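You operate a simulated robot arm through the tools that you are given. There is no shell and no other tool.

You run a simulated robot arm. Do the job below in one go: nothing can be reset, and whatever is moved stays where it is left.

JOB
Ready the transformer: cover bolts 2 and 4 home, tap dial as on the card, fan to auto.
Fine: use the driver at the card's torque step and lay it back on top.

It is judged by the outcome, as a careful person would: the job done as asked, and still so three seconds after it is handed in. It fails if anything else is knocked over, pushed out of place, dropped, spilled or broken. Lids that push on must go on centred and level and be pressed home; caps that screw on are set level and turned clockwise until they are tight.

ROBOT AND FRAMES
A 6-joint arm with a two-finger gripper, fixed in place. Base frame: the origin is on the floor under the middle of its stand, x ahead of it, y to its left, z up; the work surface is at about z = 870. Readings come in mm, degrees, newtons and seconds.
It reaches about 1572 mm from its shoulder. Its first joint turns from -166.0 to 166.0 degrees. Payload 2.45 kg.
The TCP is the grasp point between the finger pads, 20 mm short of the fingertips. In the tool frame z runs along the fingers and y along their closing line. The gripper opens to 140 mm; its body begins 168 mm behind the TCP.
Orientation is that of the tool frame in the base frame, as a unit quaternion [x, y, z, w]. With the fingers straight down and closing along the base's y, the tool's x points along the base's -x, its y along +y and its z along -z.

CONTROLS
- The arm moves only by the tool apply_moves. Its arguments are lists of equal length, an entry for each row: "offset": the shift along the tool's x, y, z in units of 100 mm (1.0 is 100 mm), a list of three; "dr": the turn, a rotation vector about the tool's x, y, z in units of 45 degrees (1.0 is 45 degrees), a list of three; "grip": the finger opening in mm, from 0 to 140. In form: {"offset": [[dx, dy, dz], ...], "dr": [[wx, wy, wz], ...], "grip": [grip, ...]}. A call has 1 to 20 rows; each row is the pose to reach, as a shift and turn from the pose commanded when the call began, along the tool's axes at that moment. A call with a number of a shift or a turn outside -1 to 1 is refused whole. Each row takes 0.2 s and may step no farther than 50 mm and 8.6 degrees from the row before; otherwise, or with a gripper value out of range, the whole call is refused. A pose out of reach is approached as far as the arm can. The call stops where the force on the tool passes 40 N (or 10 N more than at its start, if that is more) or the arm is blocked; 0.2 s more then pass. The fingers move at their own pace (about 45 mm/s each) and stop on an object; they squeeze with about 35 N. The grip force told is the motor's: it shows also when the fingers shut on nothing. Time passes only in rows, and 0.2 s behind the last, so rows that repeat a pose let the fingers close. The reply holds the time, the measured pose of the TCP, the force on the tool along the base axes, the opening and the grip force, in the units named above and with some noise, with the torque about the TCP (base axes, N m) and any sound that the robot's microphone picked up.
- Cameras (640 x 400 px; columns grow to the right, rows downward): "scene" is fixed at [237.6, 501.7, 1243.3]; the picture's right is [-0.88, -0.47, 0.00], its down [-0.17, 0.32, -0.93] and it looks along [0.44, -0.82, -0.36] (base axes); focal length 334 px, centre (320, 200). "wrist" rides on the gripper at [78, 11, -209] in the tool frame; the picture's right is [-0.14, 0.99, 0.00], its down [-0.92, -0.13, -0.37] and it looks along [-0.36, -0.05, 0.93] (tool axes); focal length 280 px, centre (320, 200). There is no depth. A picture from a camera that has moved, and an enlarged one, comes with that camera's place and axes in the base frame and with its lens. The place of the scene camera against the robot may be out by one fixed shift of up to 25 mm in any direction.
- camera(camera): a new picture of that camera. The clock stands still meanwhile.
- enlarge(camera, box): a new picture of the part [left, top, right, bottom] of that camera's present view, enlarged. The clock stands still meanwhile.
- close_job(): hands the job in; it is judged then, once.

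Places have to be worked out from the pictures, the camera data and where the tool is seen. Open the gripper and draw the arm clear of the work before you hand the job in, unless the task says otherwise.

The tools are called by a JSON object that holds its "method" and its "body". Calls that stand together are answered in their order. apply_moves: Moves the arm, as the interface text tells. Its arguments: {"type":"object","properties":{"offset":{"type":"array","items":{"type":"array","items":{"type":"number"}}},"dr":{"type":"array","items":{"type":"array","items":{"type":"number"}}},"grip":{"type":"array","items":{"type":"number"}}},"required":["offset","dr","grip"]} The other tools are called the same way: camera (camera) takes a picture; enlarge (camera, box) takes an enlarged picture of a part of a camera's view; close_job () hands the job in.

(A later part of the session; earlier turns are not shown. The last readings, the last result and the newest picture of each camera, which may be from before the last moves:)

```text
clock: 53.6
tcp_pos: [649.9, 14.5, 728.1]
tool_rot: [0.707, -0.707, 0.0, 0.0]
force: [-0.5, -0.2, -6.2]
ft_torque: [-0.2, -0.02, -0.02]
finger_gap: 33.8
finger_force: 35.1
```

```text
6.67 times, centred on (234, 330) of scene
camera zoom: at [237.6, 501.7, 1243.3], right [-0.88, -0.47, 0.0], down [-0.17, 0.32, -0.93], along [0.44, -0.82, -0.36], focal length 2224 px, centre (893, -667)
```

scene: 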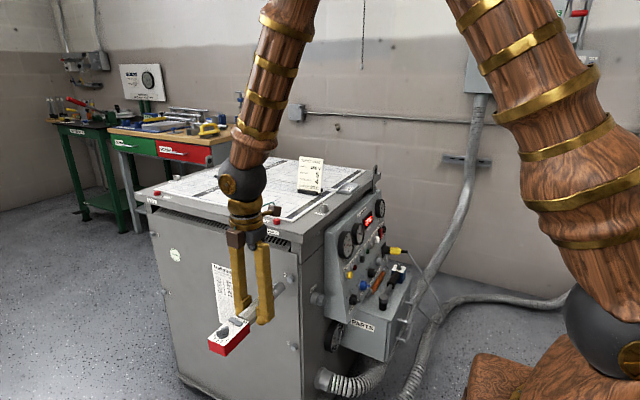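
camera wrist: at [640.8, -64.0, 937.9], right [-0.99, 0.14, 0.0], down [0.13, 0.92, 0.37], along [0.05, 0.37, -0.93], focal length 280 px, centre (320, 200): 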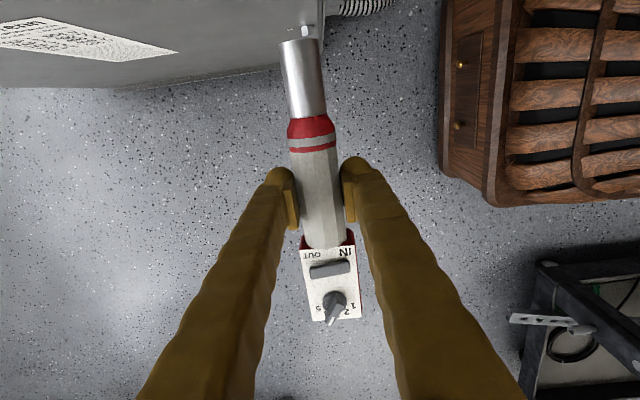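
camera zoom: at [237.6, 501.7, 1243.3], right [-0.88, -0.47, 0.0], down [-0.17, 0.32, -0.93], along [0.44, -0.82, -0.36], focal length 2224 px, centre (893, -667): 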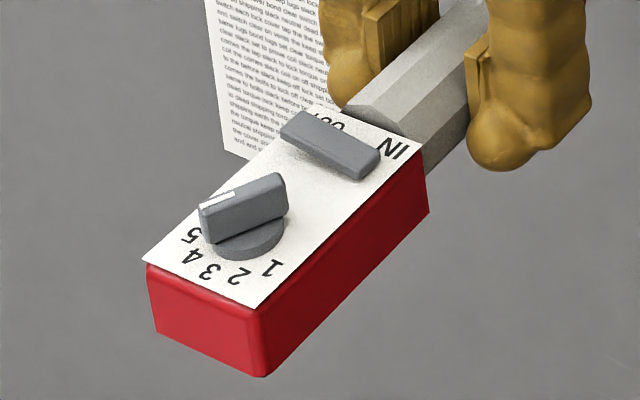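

Dial confirmed at 4 and driver level. The socket axis sits ~5.5 mm too high and ~1–2 mm off in x; I correct and advance 24 mm, staying ~10 mm short of the bolt face.

{"method": "apply_moves", "body": {"offset": [[0, 0.015, 0.055], [0.12, 0.015, 0.055], [0.24, 0.015, 0.055], [0.24, 0.015, 0.055]], "dr": [[0, 0, 0], [0, 0, 0], [0, 0, 0], [0, 0, 0]], "grip": [20, 20, 20, 20]}}

{"method": "enlarge", "body": {"camera": "scene", "box": [276, 266, 300, 296]}}

{"method": "enlarge", "body": {"camera": "wrist", "box": [260, 0, 350, 60]}}

```text
clock: 54.6
tcp_pos: [646.0, -9.8, 722.2]
tool_rot: [-0.707, 0.707, 0.001, 0.001]
force: [-0.4, 0.2, -5.7]
ft_torque: [-0.13, -0.01, -0.02]
finger_gap: 33.9
finger_force: 35.0
```

```text
13.33 times, centred on (288, 281) of scene
camera zoom: at [237.6, 501.7, 1243.3], right [-0.88, -0.47, 0.0], down [-0.17, 0.32, -0.93], along [0.44, -0.82, -0.36], focal length 4448 px, centre (747, -880)
```

zoom: 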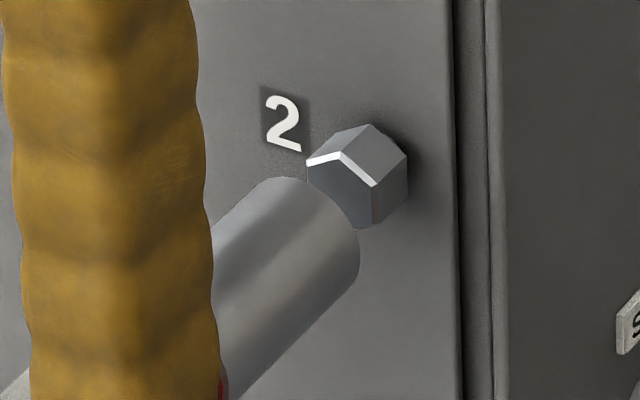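

```text
6.67 times, centred on (305, 30) of wrist
camera zoom: at [637.6, -87.3, 931.5], right [-0.99, 0.14, 0.0], down [0.13, 0.92, 0.37], along [0.05, 0.37, -0.93], focal length 1869 px, centre (420, 1333)
```

zoom: 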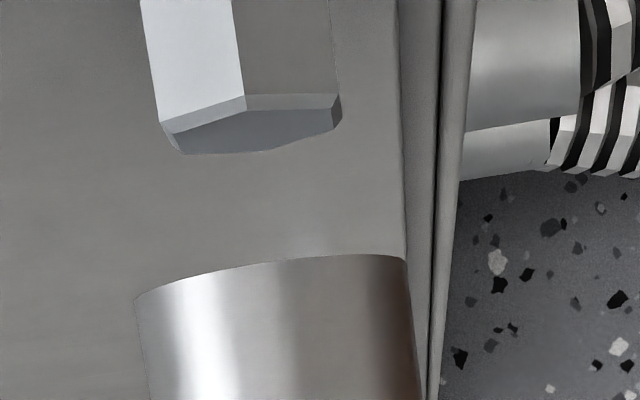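

Aligned within ~1 mm in both views, about 10 mm from the bolt face. I advance slowly to engage.

{"method": "apply_moves", "body": {"offset": [[0.04, 0, 0], [0.08, 0, 0], [0.1, 0, 0], [0.12, 0, 0]], "dr": [[0, 0, 0], [0, 0, 0], [0, 0, 0], [0, 0, 0]], "grip": [20, 20, 20, 20]}}

{"method": "enlarge", "body": {"camera": "scene", "box": [276, 266, 300, 296]}}

{"method": "enlarge", "body": {"camera": "wrist", "box": [260, 0, 350, 60]}}

```text
clock: 55.6
tcp_pos: [646.6, -21.2, 722.9]
tool_rot: [-0.707, 0.707, 0.0, 0.0]
force: [-0.1, 0.6, -6.1]
ft_torque: [-0.16, 0.0, -0.04]
finger_gap: 33.9
finger_force: 34.8
```

```text
13.33 times, centred on (288, 281) of scene
camera zoom: at [237.6, 501.7, 1243.3], right [-0.88, -0.47, 0.0], down [-0.17, 0.32, -0.93], along [0.44, -0.82, -0.36], focal length 4448 px, centre (747, -880)
```

zoom: 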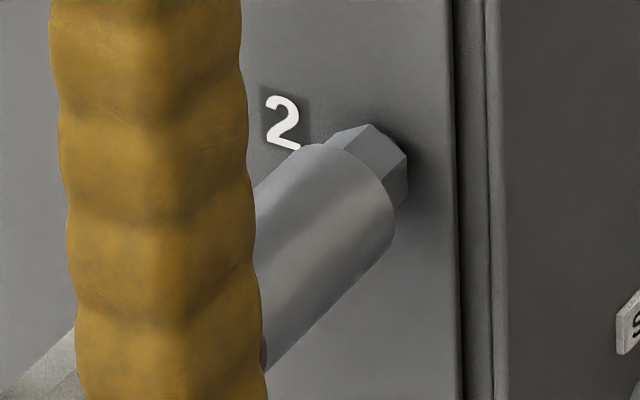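

```text
6.67 times, centred on (305, 30) of wrist
camera zoom: at [637.2, -99.8, 931.6], right [-0.99, 0.14, 0.0], down [0.13, 0.92, 0.37], along [0.05, 0.37, -0.93], focal length 1869 px, centre (420, 1333)
```

zoom: 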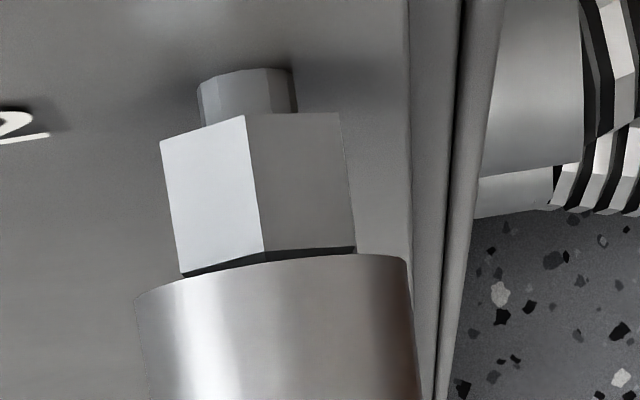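

The bolt head is right at the socket mouth, centred. I push on in small steps.

{"method": "apply_moves", "body": {"offset": [[0.02, 0, 0], [0.04, 0, 0], [0.06, 0, 0], [0.08, 0, 0]], "dr": [[0, 0, 0], [0, 0, 0], [0, 0, 0], [0, 0, 0]], "grip": [20, 20, 20, 20]}}

{"method": "enlarge", "body": {"camera": "wrist", "box": [260, 0, 350, 60]}}

```text
clock: 56.6
tcp_pos: [647.1, -30.2, 722.3]
tool_rot: [0.707, -0.707, -0.001, -0.001]
force: [-1.7, 4.3, -4.4]
ft_torque: [-0.32, -0.01, -0.17]
finger_gap: 33.8
finger_force: 35.0
```

```text
6.67 times, centred on (305, 30) of wrist
camera zoom: at [637.7, -108.3, 931.5], right [-0.99, 0.14, 0.0], down [0.13, 0.92, 0.37], along [0.05, 0.37, -0.93], focal length 1869 px, centre (420, 1333)
```

zoom: 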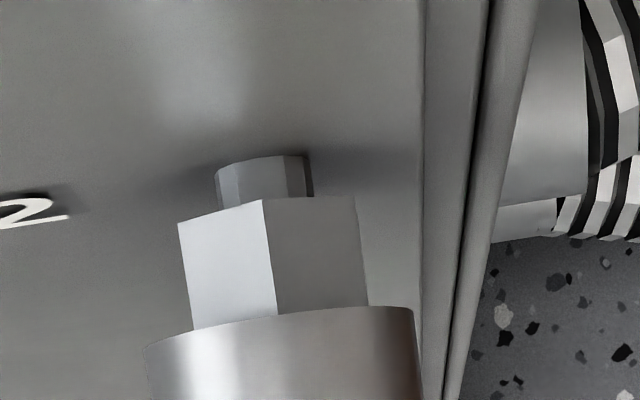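

The socket touched the head (4 N) and appears to have moved back relative to the gripper. I check whether it slid or a spring stroke is taking up.

{"method": "camera", "body": {"camera": "wrist"}}

{"method": "enlarge", "body": {"camera": "scene", "box": [210, 265, 310, 360]}}

{"method": "enlarge", "body": {"camera": "wrist", "box": [260, 20, 370, 270]}}

```text
taken
camera wrist: at [637.7, -108.3, 931.5], right [-0.99, 0.14, 0.0], down [0.13, 0.92, 0.37], along [0.05, 0.37, -0.93], focal length 280 px, centre (320, 200)
```

wrist: 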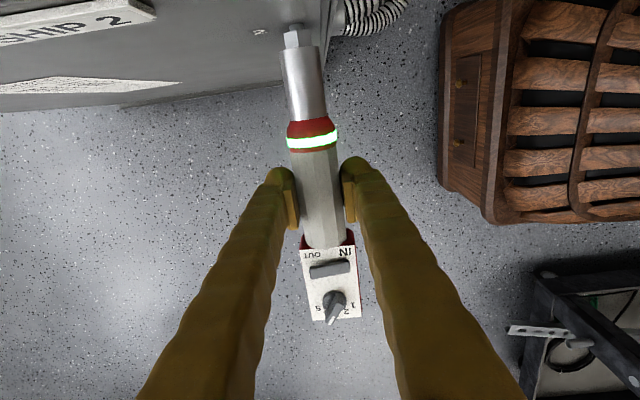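

```text
4.21 times, centred on (260, 312) of scene
camera zoom: at [237.6, 501.7, 1243.3], right [-0.88, -0.47, 0.0], down [-0.17, 0.32, -0.93], along [0.44, -0.82, -0.36], focal length 1405 px, centre (573, -274)
```

zoom: 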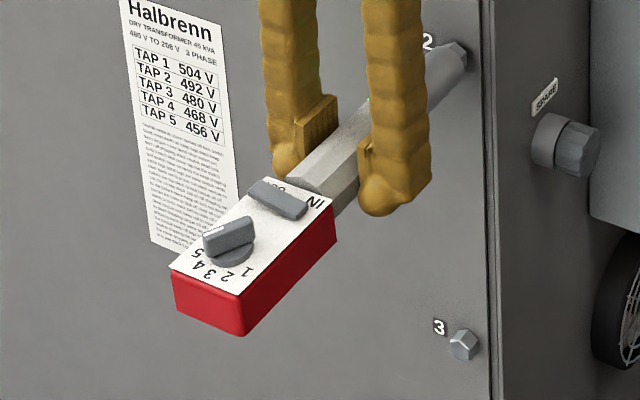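

```text
1.60 times, centred on (315, 145) of wrist
camera zoom: at [637.7, -108.3, 931.5], right [-0.99, 0.14, 0.0], down [0.13, 0.92, 0.37], along [0.05, 0.37, -0.93], focal length 449 px, centre (328, 288)
```

zoom: 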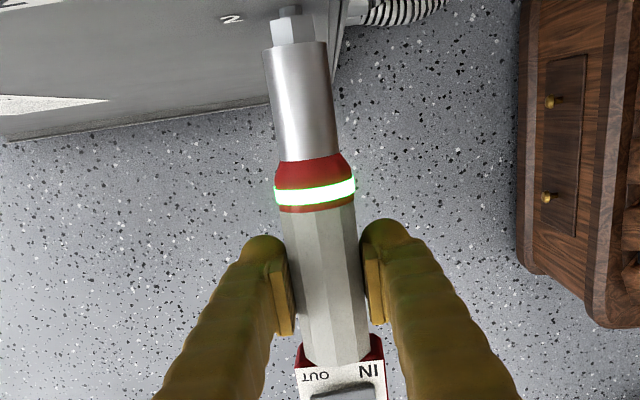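

The driver's ring lights green: it is a push-to-start driver with a sprung socket, now engaged. I hold and push gently further, watching force and sounds.

{"method": "apply_moves", "body": {"offset": [[0.01, 0, 0], [0.02, 0, 0], [0.02, 0, 0], [0.02, 0, 0], [0.02, 0, 0]], "dr": [[0, 0, 0], [0, 0, 0], [0, 0, 0], [0, 0, 0], [0, 0, 0]], "grip": [20, 20, 20, 20, 20]}}

{"method": "enlarge", "body": {"camera": "wrist", "box": [260, 0, 370, 160]}}

```text
clock: 57.8
tcp_pos: [648.4, -32.6, 722.0]
tool_rot: [0.707, -0.707, -0.001, -0.001]
force: [-5.3, 5.7, -5.8]
ft_torque: [-0.14, -0.03, -0.52]
finger_gap: 33.8
finger_force: 34.8
```

```text
2.50 times, centred on (315, 80) of wrist
camera zoom: at [638.3, -109.8, 931.8], right [-0.99, 0.14, 0.0], down [0.13, 0.92, 0.37], along [0.05, 0.37, -0.93], focal length 701 px, centre (332, 500)
```

zoom: 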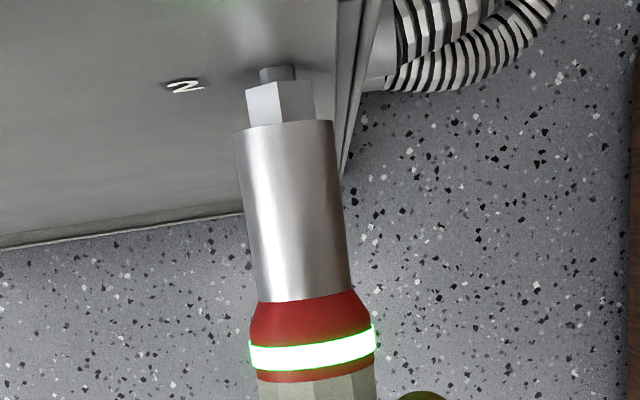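

Ring is green but the bolt isn't turning yet; there's a -5 N side load in x. I ease x by 1.5 mm and press further in small steps.

{"method": "apply_moves", "body": {"offset": [[0.0, 0.015, 0], [0.015, 0.015, 0], [0.03, 0.015, 0], [0.04, 0.015, 0], [0.04, 0.015, 0]], "dr": [[0, 0, 0], [0, 0, 0], [0, 0, 0], [0, 0, 0], [0, 0, 0]], "grip": [20, 20, 20, 20, 20]}}

{"method": "enlarge", "body": {"camera": "wrist", "box": [260, 0, 370, 160]}}

```text
clock: 59.0
tcp_pos: [645.3, -35.5, 722.0]
tool_rot: [-0.707, 0.707, 0.0, 0.001]
force: [1.5, 1.2, -5.9]
ft_torque: [-0.12, 0.41, 0.0]
finger_gap: 34.0
finger_force: 35.0
```

```text
2.50 times, centred on (315, 80) of wrist
camera zoom: at [635.9, -113.8, 932.0], right [-0.99, 0.14, 0.0], down [0.13, 0.92, 0.37], along [0.05, 0.37, -0.93], focal length 701 px, centre (332, 500)
```

zoom: 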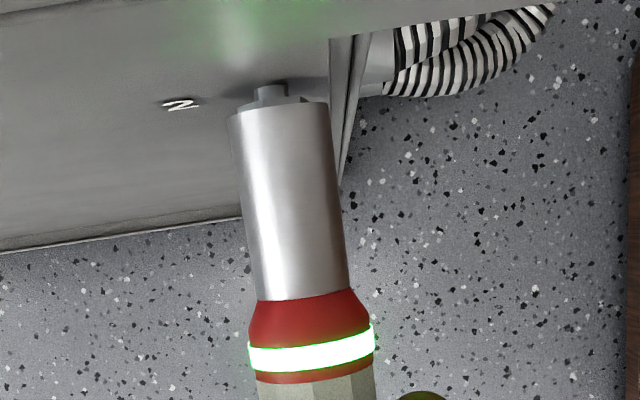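

The socket slid over the head and there is a 0.41 N·m reaction about the axis: it is driving. I follow with a slow forward push.

{"method": "apply_moves", "body": {"offset": [[0.01, 0, 0], [0.02, 0, 0], [0.03, 0, 0], [0.04, 0, 0], [0.04, 0, 0]], "dr": [[0, 0, 0], [0, 0, 0], [0, 0, 0], [0, 0, 0], [0, 0, 0]], "grip": [20, 20, 20, 20, 20]}}

{"method": "enlarge", "body": {"camera": "wrist", "box": [260, 0, 370, 160]}}

```text
clock: 60.2
tcp_pos: [646.1, -38.9, 722.4]
tool_rot: [-0.707, 0.707, 0.001, 0.001]
force: [1.2, 3.1, -5.7]
ft_torque: [-0.12, 0.14, 0.11]
finger_gap: 34.0
finger_force: 35.1
```

```text
2.50 times, centred on (315, 80) of wrist
camera zoom: at [636.2, -118.1, 932.1], right [-0.99, 0.14, 0.0], down [0.13, 0.92, 0.37], along [0.05, 0.37, -0.93], focal length 701 px, centre (332, 500)
```

zoom: 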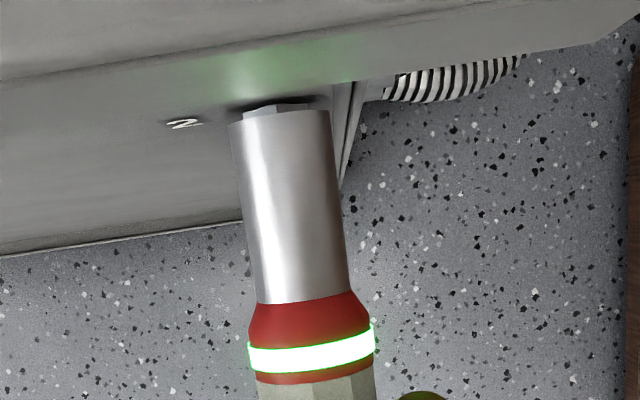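

The shank gap is nearly gone. I keep a gentle push and wait for the clutch.

{"method": "apply_moves", "body": {"offset": [[0.01, 0, 0], [0.02, 0, 0], [0.02, 0, 0], [0.03, 0, 0], [0.03, 0, 0], [0.03, 0, 0]], "dr": [[0, 0, 0], [0, 0, 0], [0, 0, 0], [0, 0, 0], [0, 0, 0], [0, 0, 0]], "grip": [20, 20, 20, 20, 20, 20]}}

{"method": "enlarge", "body": {"camera": "wrist", "box": [260, 0, 370, 160]}}

```text
clock: 61.6
tcp_pos: [645.7, -42.9, 722.5]
tool_rot: [-0.707, 0.707, 0.001, 0.001]
force: [0.1, 4.9, -6.6]
ft_torque: [0.01, 0.0, 0.03]
finger_gap: 34.1
finger_force: 34.9
```

```text
2.50 times, centred on (315, 80) of wrist
camera zoom: at [636.5, -120.4, 932.0], right [-0.99, 0.14, 0.0], down [0.13, 0.92, 0.37], along [0.05, 0.37, -0.93], focal length 701 px, centre (332, 500)
```

zoom: 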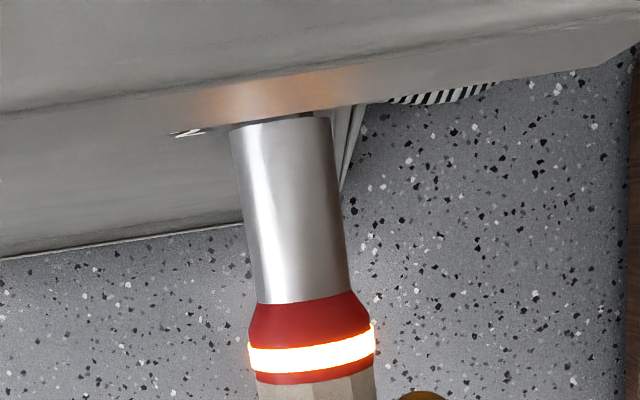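

The ring turned amber and the motor torque dropped to zero: clutch released at the set torque. I back off along the axis and inspect bolt 2.

{"method": "apply_moves", "body": {"offset": [[-0.1, 0, 0], [-0.25, 0, 0], [-0.4, 0, 0], [-0.55, 0, 0], [-0.55, 0, 0]], "dr": [[0, 0, 0], [0, 0, 0], [0, 0, 0], [0, 0, 0], [0, 0, 0]], "grip": [20, 20, 20, 20, 20]}}

{"method": "enlarge", "body": {"camera": "scene", "box": [276, 266, 300, 296]}}

{"method": "enlarge", "body": {"camera": "scene", "box": [280, 333, 304, 363]}}

{"method": "camera", "body": {"camera": "scene"}}

```text
clock: 62.8
tcp_pos: [645.7, 13.3, 722.5]
tool_rot: [-0.707, 0.707, 0.001, 0.001]
force: [1.2, -0.1, -5.4]
ft_torque: [-0.14, 0.0, -0.01]
finger_gap: 33.9
finger_force: 34.5
```

```text
13.33 times, centred on (288, 281) of scene
camera zoom: at [237.6, 501.7, 1243.3], right [-0.88, -0.47, 0.0], down [-0.17, 0.32, -0.93], along [0.44, -0.82, -0.36], focal length 4448 px, centre (747, -880)
```

zoom: 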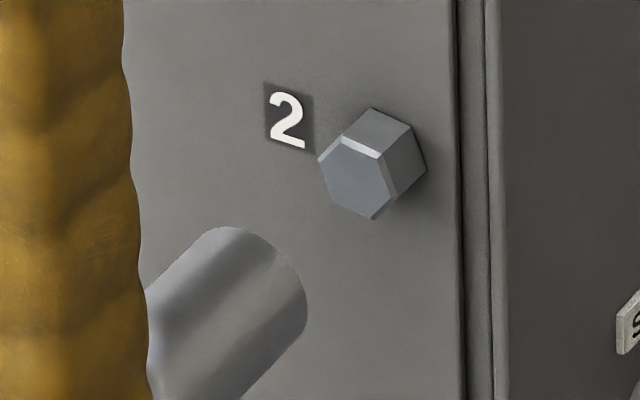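

```text
13.33 times, centred on (292, 348) of scene
camera zoom: at [237.6, 501.7, 1243.3], right [-0.88, -0.47, 0.0], down [-0.17, 0.32, -0.93], along [0.44, -0.82, -0.36], focal length 4448 px, centre (693, -1773)
```

zoom: 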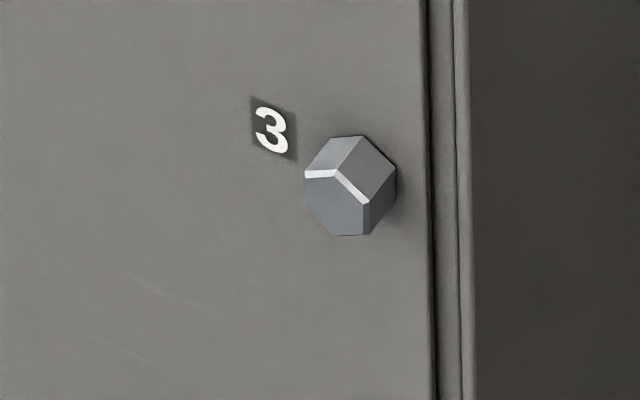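

```text
taken
```

scene: 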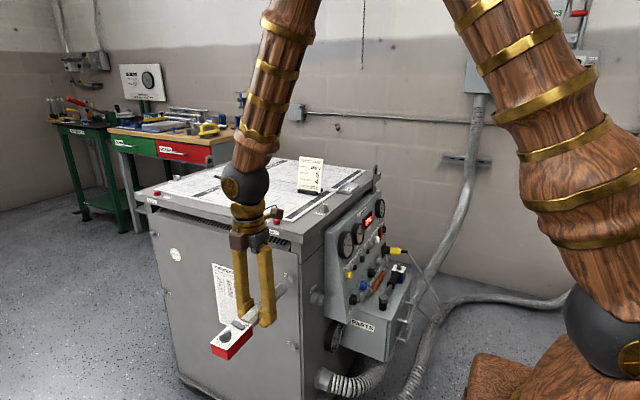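

Bolt 2's head now sits flush against the cover like bolt 3. I carry the driver along the cover side toward bolt 4.

{"method": "apply_moves", "body": {"offset": [[-0.3, 0, 0.0], [-0.5, -0.3, 0.1], [-0.5, -0.65, 0.25], [-0.5, -0.95, 0.4]], "dr": [[0, 0, 0], [0, 0, 0], [0, 0, 0], [0, 0, 0]], "grip": [20, 20, 20, 20]}}

{"method": "apply_moves", "body": {"offset": [[0, -0.32, 0.13], [0, -0.64, 0.27], [0, -0.95, 0.4]], "dr": [[0, 0, 0], [0, 0, 0], [0, 0, 0]], "grip": [20, 20, 20]}}

{"method": "apply_moves", "body": {"offset": [[0, -0.32, 0.13], [0, -0.64, 0.27], [0, -0.95, 0.4]], "dr": [[0, 0, 0], [0, 0, 0], [0, 0, 0]], "grip": [20, 20, 20]}}

{"method": "apply_moves", "body": {"offset": [[0, -0.32, 0.13], [0, -0.64, 0.27], [0, -0.95, 0.4]], "dr": [[0, 0, 0], [0, 0, 0], [0, 0, 0]], "grip": [20, 20, 20]}}

{"method": "apply_moves", "body": {"offset": [[0, -0.32, 0.13], [0, -0.64, 0.27], [0, -0.95, 0.4]], "dr": [[0, 0, 0], [0, 0, 0], [0, 0, 0]], "grip": [20, 20, 20]}}

{"method": "apply_moves", "body": {"offset": [[0, -0.32, 0.13], [0, -0.64, 0.27], [0, -0.94, 0.395], [0, -0.94, 0.395]], "dr": [[0, 0, 0], [0, 0, 0], [0, 0, 0], [0, 0, 0]], "grip": [20, 20, 20, 20]}}

{"method": "camera", "body": {"camera": "scene"}}

{"method": "camera", "body": {"camera": "wrist"}}

```text
clock: 63.8
tcp_pos: [742.1, 62.3, 686.2]
tool_rot: [-0.707, 0.707, 0.001, 0.001]
force: [0.5, -0.1, -5.1]
ft_torque: [-0.16, 0.01, 0.01]
finger_gap: 33.8
finger_force: 34.8
```

```text
clock: 64.6
tcp_pos: [836.2, 62.2, 645.6]
tool_rot: [-0.707, 0.707, 0.001, 0.0]
force: [0.1, 0.2, -5.1]
ft_torque: [-0.17, 0.02, -0.02]
finger_gap: 33.7
finger_force: 34.9
```

```text
clock: 65.4
tcp_pos: [931.4, 60.8, 602.3]
tool_rot: [-0.707, 0.707, 0.0, 0.001]
force: [-1.0, 0.1, -5.1]
ft_torque: [-0.18, 0.02, 0.0]
finger_gap: 34.0
finger_force: 35.0
```

```text
clock: 66.2
tcp_pos: [1025.2, 61.5, 562.8]
tool_rot: [0.707, -0.707, -0.001, 0.001]
force: [0.1, -0.8, -6.1]
ft_torque: [-0.14, 0.01, 0.01]
finger_gap: 33.8
finger_force: 35.3
```

```text
clock: 67.0
tcp_pos: [1119.2, 61.5, 522.5]
tool_rot: [0.707, -0.707, 0.0, -0.001]
force: [-0.2, 0.0, -4.3]
ft_torque: [-0.17, 0.02, 0.01]
finger_gap: 33.9
finger_force: 35.2
```

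```text
clock: 68.0
tcp_pos: [1212.1, 61.4, 480.7]
tool_rot: [-0.707, 0.708, 0.001, 0.0]
force: [-0.2, 0.5, -5.4]
ft_torque: [-0.18, 0.01, -0.02]
finger_gap: 33.9
finger_force: 35.0
```

```text
taken
```

scene: 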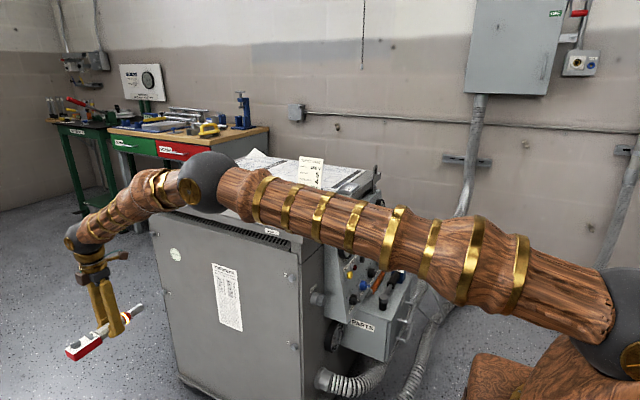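

```text
taken
camera wrist: at [1203.8, -17.4, 690.5], right [-0.99, 0.14, 0.0], down [0.13, 0.92, 0.37], along [0.05, 0.37, -0.93], focal length 280 px, centre (320, 200)
```

wrist: 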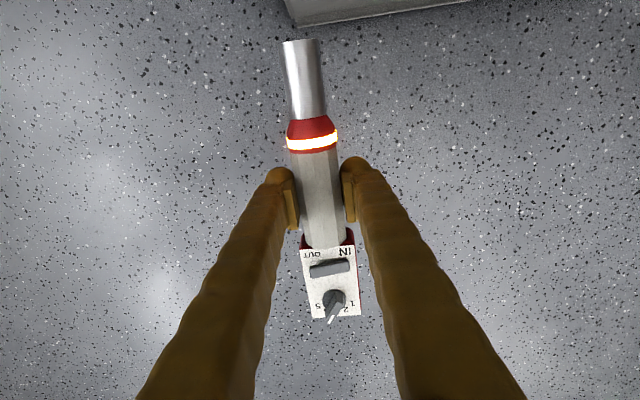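

In position before bolt 4, scene view is unobstructed. I move in 50 mm (still ~30 mm short) and check alignment.

{"method": "apply_moves", "body": {"offset": [[0.2, -0.01, -0.01], [0.4, -0.02, -0.02], [0.5, -0.02, -0.02], [0.5, -0.02, -0.02]], "dr": [[0, 0, 0], [0, 0, 0], [0, 0, 0], [0, 0, 0]], "grip": [20, 20, 20, 20]}}

{"method": "enlarge", "body": {"camera": "scene", "box": [136, 276, 176, 316]}}

{"method": "enlarge", "body": {"camera": "wrist", "box": [260, 0, 350, 60]}}

```text
clock: 69.0
tcp_pos: [1216.5, 15.0, 484.6]
tool_rot: [-0.707, 0.707, 0.001, 0.001]
force: [0.0, 0.3, -6.1]
ft_torque: [-0.17, -0.02, -0.01]
finger_gap: 34.0
finger_force: 35.0
```

```text
10.00 times, centred on (156, 296) of scene
camera zoom: at [237.6, 501.7, 1243.3], right [-0.88, -0.47, 0.0], down [-0.17, 0.32, -0.93], along [0.44, -0.82, -0.36], focal length 3336 px, centre (1960, -760)
```

zoom: 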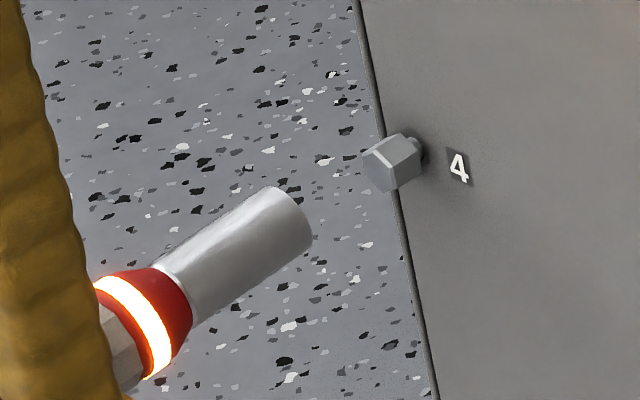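

```text
6.67 times, centred on (305, 30) of wrist
camera zoom: at [1206.6, -64.9, 694.1], right [-0.99, 0.14, 0.0], down [0.13, 0.92, 0.37], along [0.05, 0.37, -0.93], focal length 1869 px, centre (420, 1333)
```

zoom: 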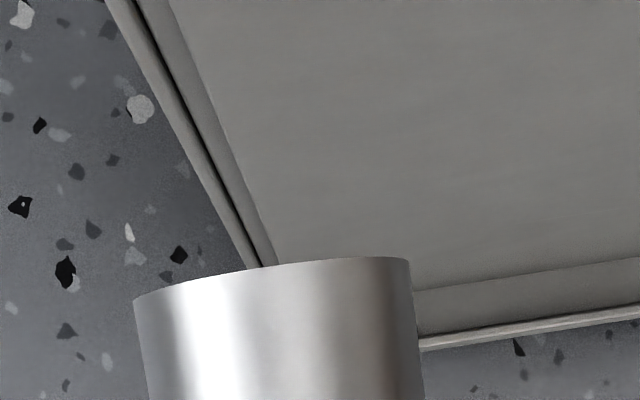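

I zoom further on tip and bolt 4 for the measurement.

{"method": "enlarge", "body": {"camera": "scene", "box": [147, 284, 167, 304]}}

```text
16.00 times, centred on (157, 294) of scene
camera zoom: at [237.6, 501.7, 1243.3], right [-0.88, -0.47, 0.0], down [-0.17, 0.32, -0.93], along [0.44, -0.82, -0.36], focal length 5338 px, centre (2928, -1304)
```

zoom: 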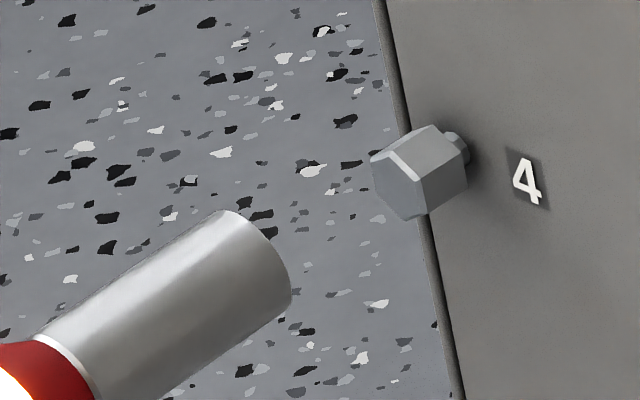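

Estimated correction: about -2.4 mm in x and -1.5 mm in z. I apply it and advance 22 mm.

{"method": "apply_moves", "body": {"offset": [[0, 0.024, 0.015], [0.1, 0.024, 0.015], [0.22, 0.024, 0.015], [0.22, 0.024, 0.015], [0.22, 0.024, 0.015]], "dr": [[0, 0, 0], [0, 0, 0], [0, 0, 0], [0, 0, 0], [0, 0, 0]], "grip": [20, 20, 20, 20, 20]}}

{"method": "enlarge", "body": {"camera": "scene", "box": [147, 284, 167, 304]}}

{"method": "enlarge", "body": {"camera": "wrist", "box": [260, 0, 350, 60]}}

```text
clock: 70.2
tcp_pos: [1214.8, -8.9, 483.6]
tool_rot: [-0.707, 0.707, 0.001, 0.001]
force: [1.1, 0.4, -6.1]
ft_torque: [-0.19, -0.01, -0.01]
finger_gap: 33.9
finger_force: 35.1
```

```text
16.00 times, centred on (157, 294) of scene
camera zoom: at [237.6, 501.7, 1243.3], right [-0.88, -0.47, 0.0], down [-0.17, 0.32, -0.93], along [0.44, -0.82, -0.36], focal length 5338 px, centre (2928, -1304)
```

zoom: 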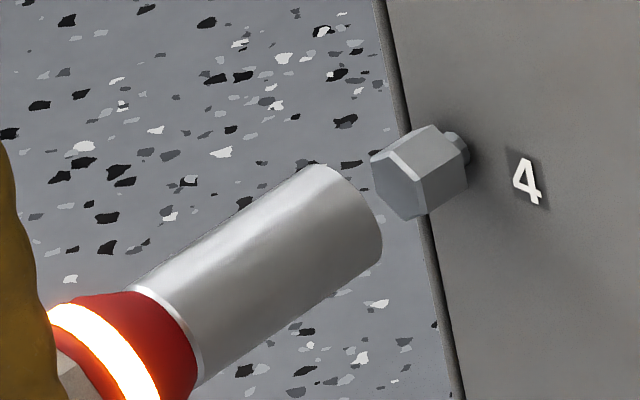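

```text
6.67 times, centred on (305, 30) of wrist
camera zoom: at [1205.4, -87.2, 692.2], right [-0.99, 0.14, 0.0], down [0.13, 0.92, 0.37], along [0.05, 0.37, -0.93], focal length 1869 px, centre (420, 1333)
```

zoom: 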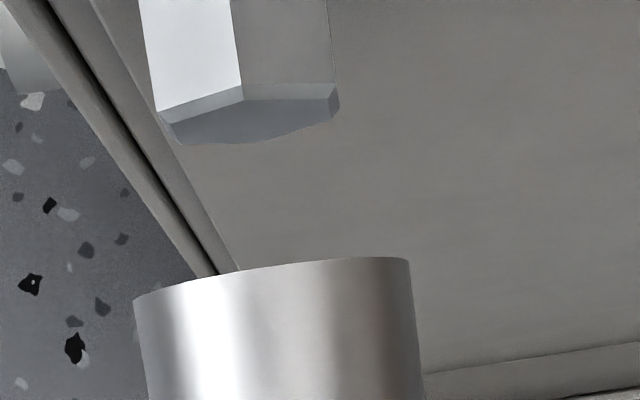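

Aligned within 1 mm. I advance until the socket meets the bolt and the ring responds.

{"method": "apply_moves", "body": {"offset": [[0.04, 0, 0.005], [0.08, 0, 0.005], [0.12, 0, 0.005], [0.15, 0, 0.005], [0.18, 0, 0.005], [0.2, 0, 0.005]], "dr": [[0, 0, 0], [0, 0, 0], [0, 0, 0], [0, 0, 0], [0, 0, 0], [0, 0, 0]], "grip": [20, 20, 20, 20, 20, 20]}}

{"method": "enlarge", "body": {"camera": "wrist", "box": [260, 0, 370, 160]}}

{"method": "enlarge", "body": {"camera": "scene", "box": [147, 284, 167, 304]}}

```text
clock: 71.6
tcp_pos: [1214.4, -30.2, 483.1]
tool_rot: [0.707, -0.707, 0.0, -0.001]
force: [3.9, 0.9, -7.0]
ft_torque: [0.0, -0.03, 0.38]
finger_gap: 34.3
finger_force: 35.5
```

```text
2.50 times, centred on (315, 80) of wrist
camera zoom: at [1204.4, -108.1, 692.2], right [-0.99, 0.14, 0.0], down [0.13, 0.92, 0.37], along [0.05, 0.37, -0.93], focal length 701 px, centre (332, 500)
```

zoom: 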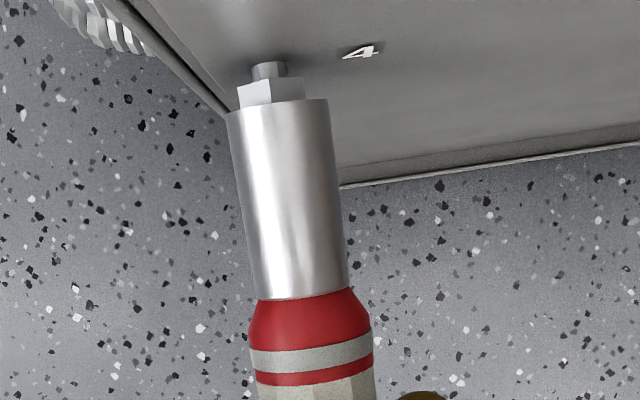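

```text
16.00 times, centred on (157, 294) of scene
camera zoom: at [237.6, 501.7, 1243.3], right [-0.88, -0.47, 0.0], down [-0.17, 0.32, -0.93], along [0.44, -0.82, -0.36], focal length 5338 px, centre (2928, -1304)
```

zoom: 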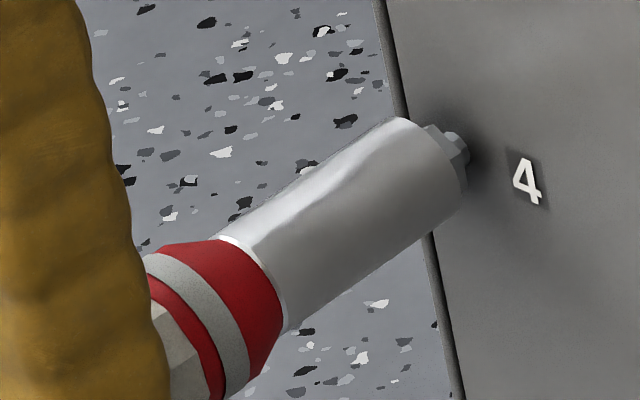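

The head is in the socket, ring ready. A small +x side load shows; I ease 0.7 mm and push on.

{"method": "apply_moves", "body": {"offset": [[0.0, -0.007, 0], [0.02, -0.007, 0], [0.04, -0.007, 0], [0.05, -0.007, 0], [0.05, -0.007, 0]], "dr": [[0, 0, 0], [0, 0, 0], [0, 0, 0], [0, 0, 0], [0, 0, 0]], "grip": [20, 20, 20, 20, 20]}}

{"method": "enlarge", "body": {"camera": "wrist", "box": [260, 0, 370, 160]}}

```text
clock: 72.8
tcp_pos: [1215.5, -33.4, 481.5]
tool_rot: [-0.707, 0.707, 0.0, 0.001]
force: [0.3, 1.4, -7.0]
ft_torque: [-0.08, 0.0, 0.04]
finger_gap: 34.0
finger_force: 34.8
```

```text
2.50 times, centred on (315, 80) of wrist
camera zoom: at [1205.4, -112.7, 691.3], right [-0.99, 0.14, 0.0], down [0.13, 0.92, 0.37], along [0.05, 0.37, -0.93], focal length 701 px, centre (332, 500)
```

zoom: 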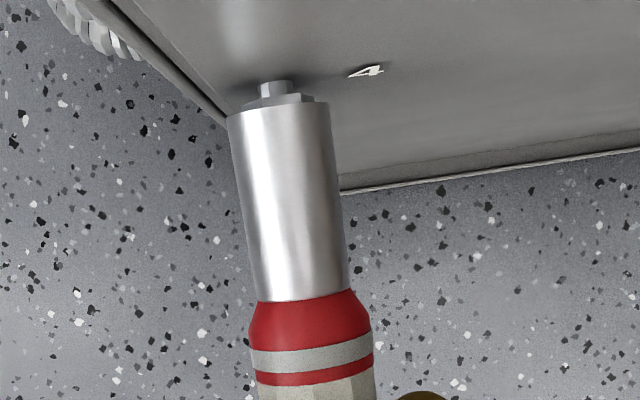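

The socket is almost fully over the head; I keep pushing gently to start it.

{"method": "apply_moves", "body": {"offset": [[0.01, 0, 0], [0.02, 0, 0], [0.03, 0, 0], [0.03, 0, 0], [0.03, 0, 0]], "dr": [[0, 0, 0], [0, 0, 0], [0, 0, 0], [0, 0, 0], [0, 0, 0]], "grip": [20, 20, 20, 20, 20]}}

{"method": "enlarge", "body": {"camera": "wrist", "box": [260, 0, 370, 160]}}

```text
clock: 74.0
tcp_pos: [1213.2, -37.9, 483.7]
tool_rot: [-0.707, 0.707, 0.0, 0.001]
force: [0.7, 1.9, -5.9]
ft_torque: [-0.1, 0.14, 0.15]
finger_gap: 34.1
finger_force: 35.0
```

```text
2.50 times, centred on (315, 80) of wrist
camera zoom: at [1205.2, -116.0, 691.9], right [-0.99, 0.14, 0.0], down [0.13, 0.92, 0.37], along [0.05, 0.37, -0.93], focal length 701 px, centre (332, 500)
```

zoom: 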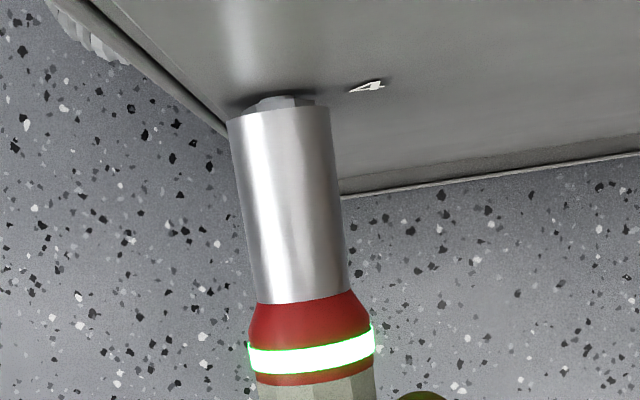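

Green, and driving: the shank is already hidden. I keep following until the clutch trips.

{"method": "apply_moves", "body": {"offset": [[0.01, 0, 0], [0.02, 0, 0], [0.03, 0, 0], [0.03, 0, 0], [0.03, 0, 0], [0.03, 0, 0]], "dr": [[0, 0, 0], [0, 0, 0], [0, 0, 0], [0, 0, 0], [0, 0, 0], [0, 0, 0]], "grip": [20, 20, 20, 20, 20, 20]}}

{"method": "enlarge", "body": {"camera": "wrist", "box": [260, 0, 370, 160]}}

```text
clock: 75.4
tcp_pos: [1216.1, -40.6, 483.1]
tool_rot: [0.707, -0.707, 0.0, 0.0]
force: [-0.8, 3.6, -6.7]
ft_torque: [-0.07, -0.03, 0.05]
finger_gap: 33.8
finger_force: 35.0
```

```text
2.50 times, centred on (315, 80) of wrist
camera zoom: at [1205.5, -118.7, 691.8], right [-0.99, 0.14, 0.0], down [0.13, 0.92, 0.37], along [0.05, 0.37, -0.93], focal length 701 px, centre (332, 500)
```

zoom: 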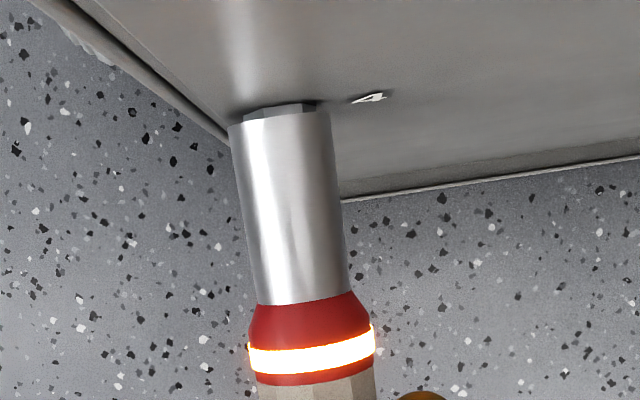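

Amber again: bolt 4's clutch tripped. I back off and inspect bolt 4.

{"method": "apply_moves", "body": {"offset": [[-0.1, 0, 0], [-0.25, 0, 0], [-0.45, 0, 0], [-0.7, 0, 0], [-0.95, 0, 0]], "dr": [[0, 0, 0], [0, 0, 0], [0, 0, 0], [0, 0, 0], [0, 0, 0]], "grip": [20, 20, 20, 20, 20]}}

{"method": "enlarge", "body": {"camera": "scene", "box": [147, 284, 167, 304]}}

{"method": "enlarge", "body": {"camera": "scene", "box": [143, 224, 163, 244]}}

```text
clock: 76.6
tcp_pos: [1214.5, 53.8, 484.5]
tool_rot: [-0.707, 0.707, 0.001, 0.0]
force: [0.9, -0.3, -5.4]
ft_torque: [-0.07, 0.0, -0.03]
finger_gap: 33.7
finger_force: 35.0
```

```text
16.00 times, centred on (157, 294) of scene
camera zoom: at [237.6, 501.7, 1243.3], right [-0.88, -0.47, 0.0], down [-0.17, 0.32, -0.93], along [0.44, -0.82, -0.36], focal length 5338 px, centre (2928, -1304)
```

zoom: 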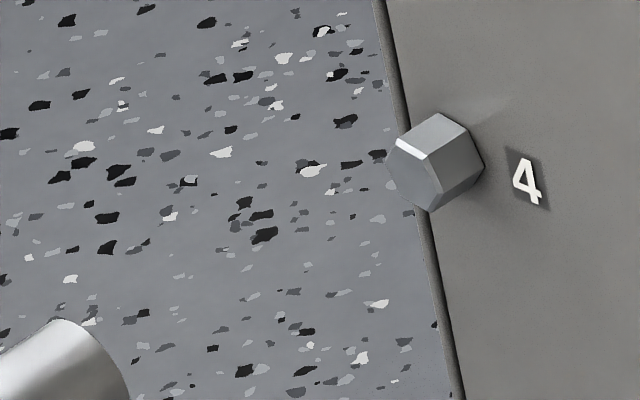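

```text
16.00 times, centred on (153, 234) of scene
camera zoom: at [237.6, 501.7, 1243.3], right [-0.88, -0.47, 0.0], down [-0.17, 0.32, -0.93], along [0.44, -0.82, -0.36], focal length 5338 px, centre (2992, -344)
```

zoom: 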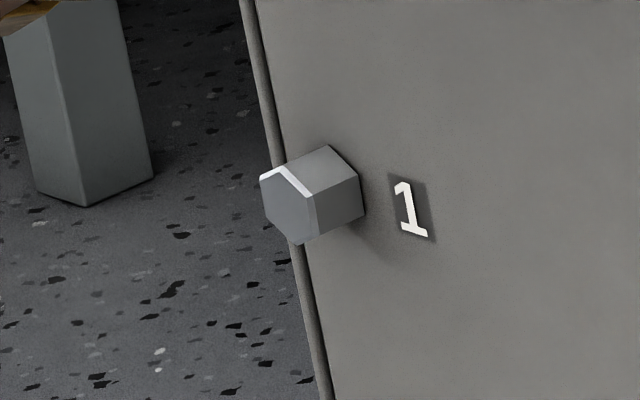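

Bolt 4 is flush too. Now I raise the driver and bring it back over the transformer top to lay it at its original spot.

{"method": "apply_moves", "body": {"offset": [[0, 0.2, -0.35], [0, 0.45, -0.7], [0, 0.7, -1.0]], "dr": [[0, 0, 0], [0, 0, 0], [0, 0, 0]], "grip": [20, 20, 20]}}

{"method": "apply_moves", "body": {"offset": [[0, 0.23, -0.33], [0, 0.46, -0.66], [0, 0.7, -1.0]], "dr": [[0, 0, 0], [0, 0, 0], [0, 0, 0]], "grip": [20, 20, 20]}}

{"method": "apply_moves", "body": {"offset": [[0, 0.23, -0.33], [0, 0.46, -0.66], [0, 0.7, -1.0]], "dr": [[0, 0, 0], [0, 0, 0], [0, 0, 0]], "grip": [20, 20, 20]}}

{"method": "apply_moves", "body": {"offset": [[0, 0.23, -0.33], [0, 0.46, -0.66], [0, 0.7, -1.0]], "dr": [[0, 0, 0], [0, 0, 0], [0, 0, 0]], "grip": [20, 20, 20]}}

{"method": "apply_moves", "body": {"offset": [[0, 0.23, -0.33], [0, 0.46, -0.66], [0, 0.7, -1.0]], "dr": [[0, 0, 0], [0, 0, 0], [0, 0, 0]], "grip": [20, 20, 20]}}

{"method": "apply_moves", "body": {"offset": [[0, 0, -0.1], [0, 0, -0.2], [0, 0, -0.25], [0, 0, -0.25], [0, 0, -0.25], [0, 0, -0.25]], "dr": [[0, 0, 0.167], [0, 0, 0.333], [0, 0, 0.5], [0, 0, 0.667], [0, 0, 0.833], [0, 0, 1.0]], "grip": [20, 20, 20, 20, 20, 20]}}

{"method": "apply_moves", "body": {"offset": [[0, 0, 0], [0, 0, 0], [0, 0, 0], [0, 0, 0], [0, 0, 0], [0, 0, 0]], "dr": [[0, 0, 0.167], [0, 0, 0.333], [0, 0, 0.5], [0, 0, 0.667], [0, 0, 0.833], [0, 0, 1.0]], "grip": [20, 20, 20, 20, 20, 20]}}

```text
clock: 77.4
tcp_pos: [1142.3, 54.5, 583.0]
tool_rot: [-0.707, 0.707, 0.002, 0.0]
force: [-1.2, 1.1, -7.1]
ft_torque: [-0.18, -0.04, -0.02]
finger_gap: 33.8
finger_force: 35.0
```

```text
clock: 78.2
tcp_pos: [1075.4, 54.8, 683.5]
tool_rot: [0.707, -0.707, -0.002, 0.0]
force: [-0.6, -0.3, -7.0]
ft_torque: [-0.18, -0.02, -0.04]
finger_gap: 34.0
finger_force: 34.9
```

```text
clock: 79.0
tcp_pos: [1002.8, 54.2, 783.6]
tool_rot: [0.707, -0.707, 0.0, 0.0]
force: [0.2, 1.0, -7.1]
ft_torque: [-0.16, -0.05, -0.01]
finger_gap: 34.1
finger_force: 35.0
```

```text
clock: 79.8
tcp_pos: [933.4, 53.1, 883.8]
tool_rot: [0.708, -0.706, -0.001, 0.0]
force: [0.1, -0.2, -7.1]
ft_torque: [-0.17, 0.01, -0.01]
finger_gap: 34.1
finger_force: 34.9
```

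```text
clock: 80.6
tcp_pos: [863.7, 54.8, 984.7]
tool_rot: [0.707, -0.707, -0.001, 0.0]
force: [-0.3, -0.7, -6.6]
ft_torque: [-0.18, 0.01, 0.03]
finger_gap: 33.9
finger_force: 35.0
```

```text
clock: 82.0
tcp_pos: [864.1, 53.3, 1010.4]
tool_rot: [-0.382, 0.924, 0.001, 0.0]
force: [0.0, 0.7, -5.5]
ft_torque: [-0.12, 0.09, -0.01]
finger_gap: 33.8
finger_force: 34.9
```

```text
clock: 83.4
tcp_pos: [865.8, 53.5, 1009.2]
tool_rot: [0.0, 1.0, 0.001, 0.001]
force: [-0.8, -0.4, -5.6]
ft_torque: [-0.03, 0.2, -0.03]
finger_gap: 34.1
finger_force: 35.1
```

The driver points -x as originally. I move it over its original place at y≈-269.

{"method": "apply_moves", "body": {"offset": [[0.01, -0.4, 0], [0.02, -0.8, 0], [0.02, -1.0, 0]], "dr": [[0, 0, 0], [0, 0, 0], [0, 0, 0]], "grip": [20, 20, 20]}}

{"method": "apply_moves", "body": {"offset": [[0.01, -0.4, 0], [0.01, -0.8, 0], [0.01, -1.0, 0]], "dr": [[0, 0, 0], [0, 0, 0], [0, 0, 0]], "grip": [20, 20, 20]}}

{"method": "apply_moves", "body": {"offset": [[0, -0.4, 0], [0, -0.8, 0], [0, -1.0, 0]], "dr": [[0, 0, 0], [0, 0, 0], [0, 0, 0]], "grip": [20, 20, 20]}}

{"method": "apply_moves", "body": {"offset": [[0, -0.22, 0], [0, -0.22, 0.4], [0, -0.22, 0.75], [0, -0.22, 0.75]], "dr": [[0, 0, 0], [0, 0, 0], [0, 0, 0], [0, 0, 0]], "grip": [20, 20, 20, 20]}}

{"method": "camera", "body": {"camera": "wrist"}}

{"method": "enlarge", "body": {"camera": "scene", "box": [190, 120, 330, 230]}}

```text
clock: 84.2
tcp_pos: [861.9, -47.3, 1006.7]
tool_rot: [0.0, 1.0, 0.001, 0.0]
force: [-0.3, -0.3, -6.5]
ft_torque: [-0.01, 0.16, -0.02]
finger_gap: 33.9
finger_force: 34.7
```

```text
clock: 85.0
tcp_pos: [862.0, -144.2, 1007.1]
tool_rot: [0.0, 1.0, 0.002, 0.0]
force: [-0.2, 0.1, -5.4]
ft_torque: [-0.01, 0.2, 0.0]
finger_gap: 34.2
finger_force: 35.6
```

```text
clock: 85.8
tcp_pos: [862.4, -247.6, 1006.6]
tool_rot: [0.0, 1.0, 0.002, 0.0]
force: [-0.4, -1.0, -5.8]
ft_torque: [0.03, 0.23, 0.03]
finger_gap: 33.8
finger_force: 34.6
```

```text
clock: 86.8
tcp_pos: [862.1, -266.7, 931.7]
tool_rot: [0.0, 1.0, 0.001, 0.0]
force: [-0.2, 0.1, -5.6]
ft_torque: [-0.05, 0.19, -0.04]
finger_gap: 34.1
finger_force: 35.0
```

```text
taken
camera wrist: at [785.1, -257.3, 1140.3], right [0.14, 0.99, 0.0], down [0.92, -0.13, 0.37], along [0.36, -0.05, -0.93], focal length 280 px, centre (320, 200)
```

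wrist: 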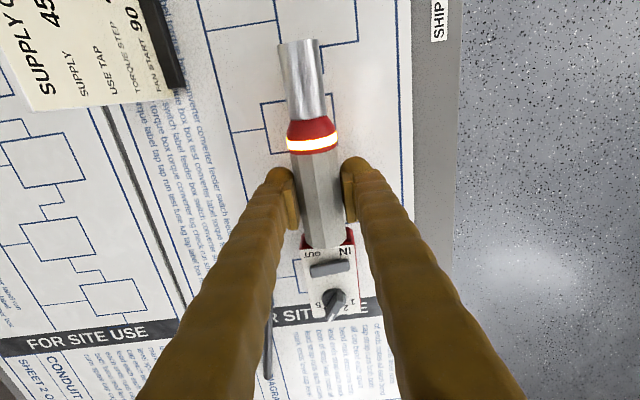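

```text
3.64 times, centred on (260, 175) of scene
camera zoom: at [237.6, 501.7, 1243.3], right [-0.88, -0.47, 0.0], down [-0.17, 0.32, -0.93], along [0.44, -0.82, -0.36], focal length 1213 px, centre (538, 291)
```

zoom: 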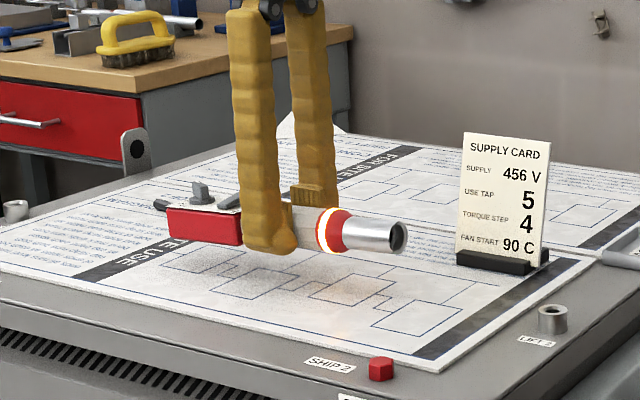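

Clear spot below. I lower to just above the surface, then touch down gently.

{"method": "apply_moves", "body": {"offset": [[0, 0, 0.15], [0, 0, 0.28], [0, 0, 0.3], [0, 0, 0.32], [0, 0, 0.335], [0, 0, 0.345], [0, 0, 0.345]], "dr": [[0, 0, 0], [0, 0, 0], [0, 0, 0], [0, 0, 0], [0, 0, 0], [0, 0, 0], [0, 0, 0]], "grip": [20, 20, 20, 20, 20, 20, 20]}}

{"method": "enlarge", "body": {"camera": "scene", "box": [200, 150, 310, 220]}}

```text
clock: 88.4
tcp_pos: [861.5, -267.3, 898.6]
tool_rot: [0.0, 1.0, 0.001, 0.0]
force: [-0.7, -1.2, 1.7]
ft_torque: [-0.17, -0.68, -0.14]
finger_gap: 34.0
finger_force: 35.1
```

```text
5.71 times, centred on (255, 185) of scene
camera zoom: at [237.6, 501.7, 1243.3], right [-0.88, -0.47, 0.0], down [-0.17, 0.32, -0.93], along [0.44, -0.82, -0.36], focal length 1906 px, centre (691, 286)
```

zoom: 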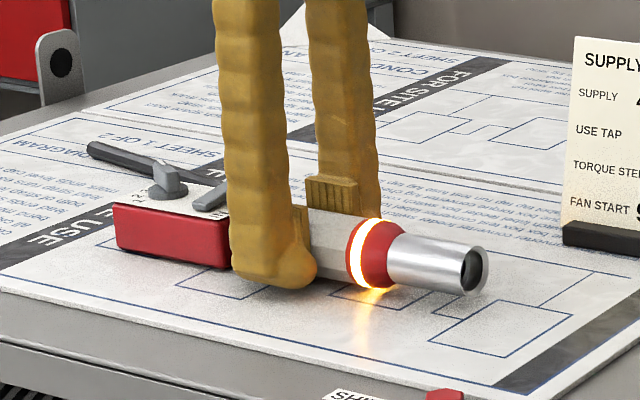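

The box end has touched down (force +7 N there). I lower another millimetre and open the fingers gently.

{"method": "apply_moves", "body": {"offset": [[0, 0, 0.01], [0, 0, 0.01], [0, 0, 0.01], [0, 0, 0.01], [0, 0, 0.01], [0, 0, 0.01]], "dr": [[0, 0, 0], [0, 0, 0], [0, 0, 0], [0, 0, 0], [0, 0, 0], [0, 0, 0]], "grip": [30, 36, 42, 55, 70, 80]}}

{"method": "apply_moves", "body": {"offset": [[0, 0, -0.3], [0, 0, -0.7], [0, 0, -1.0], [0, 0, -1.0]], "dr": [[0, 0, 0], [0, 0, 0], [0, 0, 0], [0, 0, 0]], "grip": [80, 80, 80, 80]}}

{"method": "camera", "body": {"camera": "wrist"}}

{"method": "camera", "body": {"camera": "scene"}}

```text
clock: 89.8
tcp_pos: [860.9, -267.6, 896.9]
tool_rot: [0.0, 1.0, 0.001, 0.001]
force: [-0.3, 0.2, 0.1]
ft_torque: [0.03, -0.02, -0.02]
finger_gap: 80.0
finger_force: 0.1
```

```text
clock: 90.8
tcp_pos: [862.7, -268.6, 998.8]
tool_rot: [0.0, 1.0, 0.001, 0.0]
force: [0.3, -0.2, -0.4]
ft_torque: [-0.01, 0.01, 0.02]
finger_gap: 80.0
finger_force: 0.1
```

```text
taken
camera wrist: at [785.2, -257.6, 1206.9], right [0.14, 0.99, 0.0], down [0.92, -0.13, 0.37], along [0.36, -0.05, -0.93], focal length 280 px, centre (320, 200)
```

wrist: 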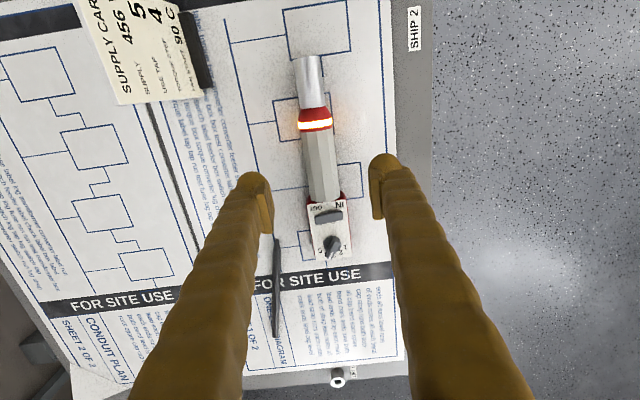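

```text
taken
```

scene: 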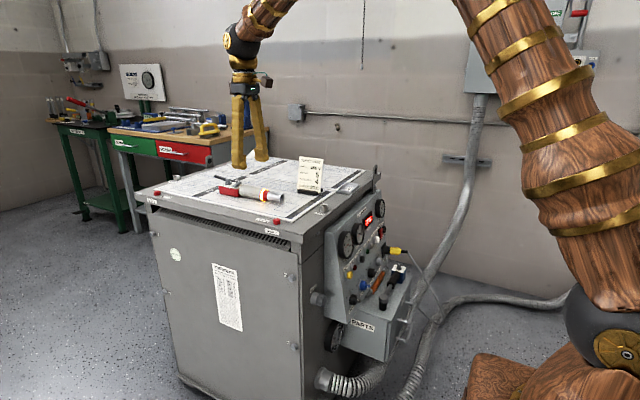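

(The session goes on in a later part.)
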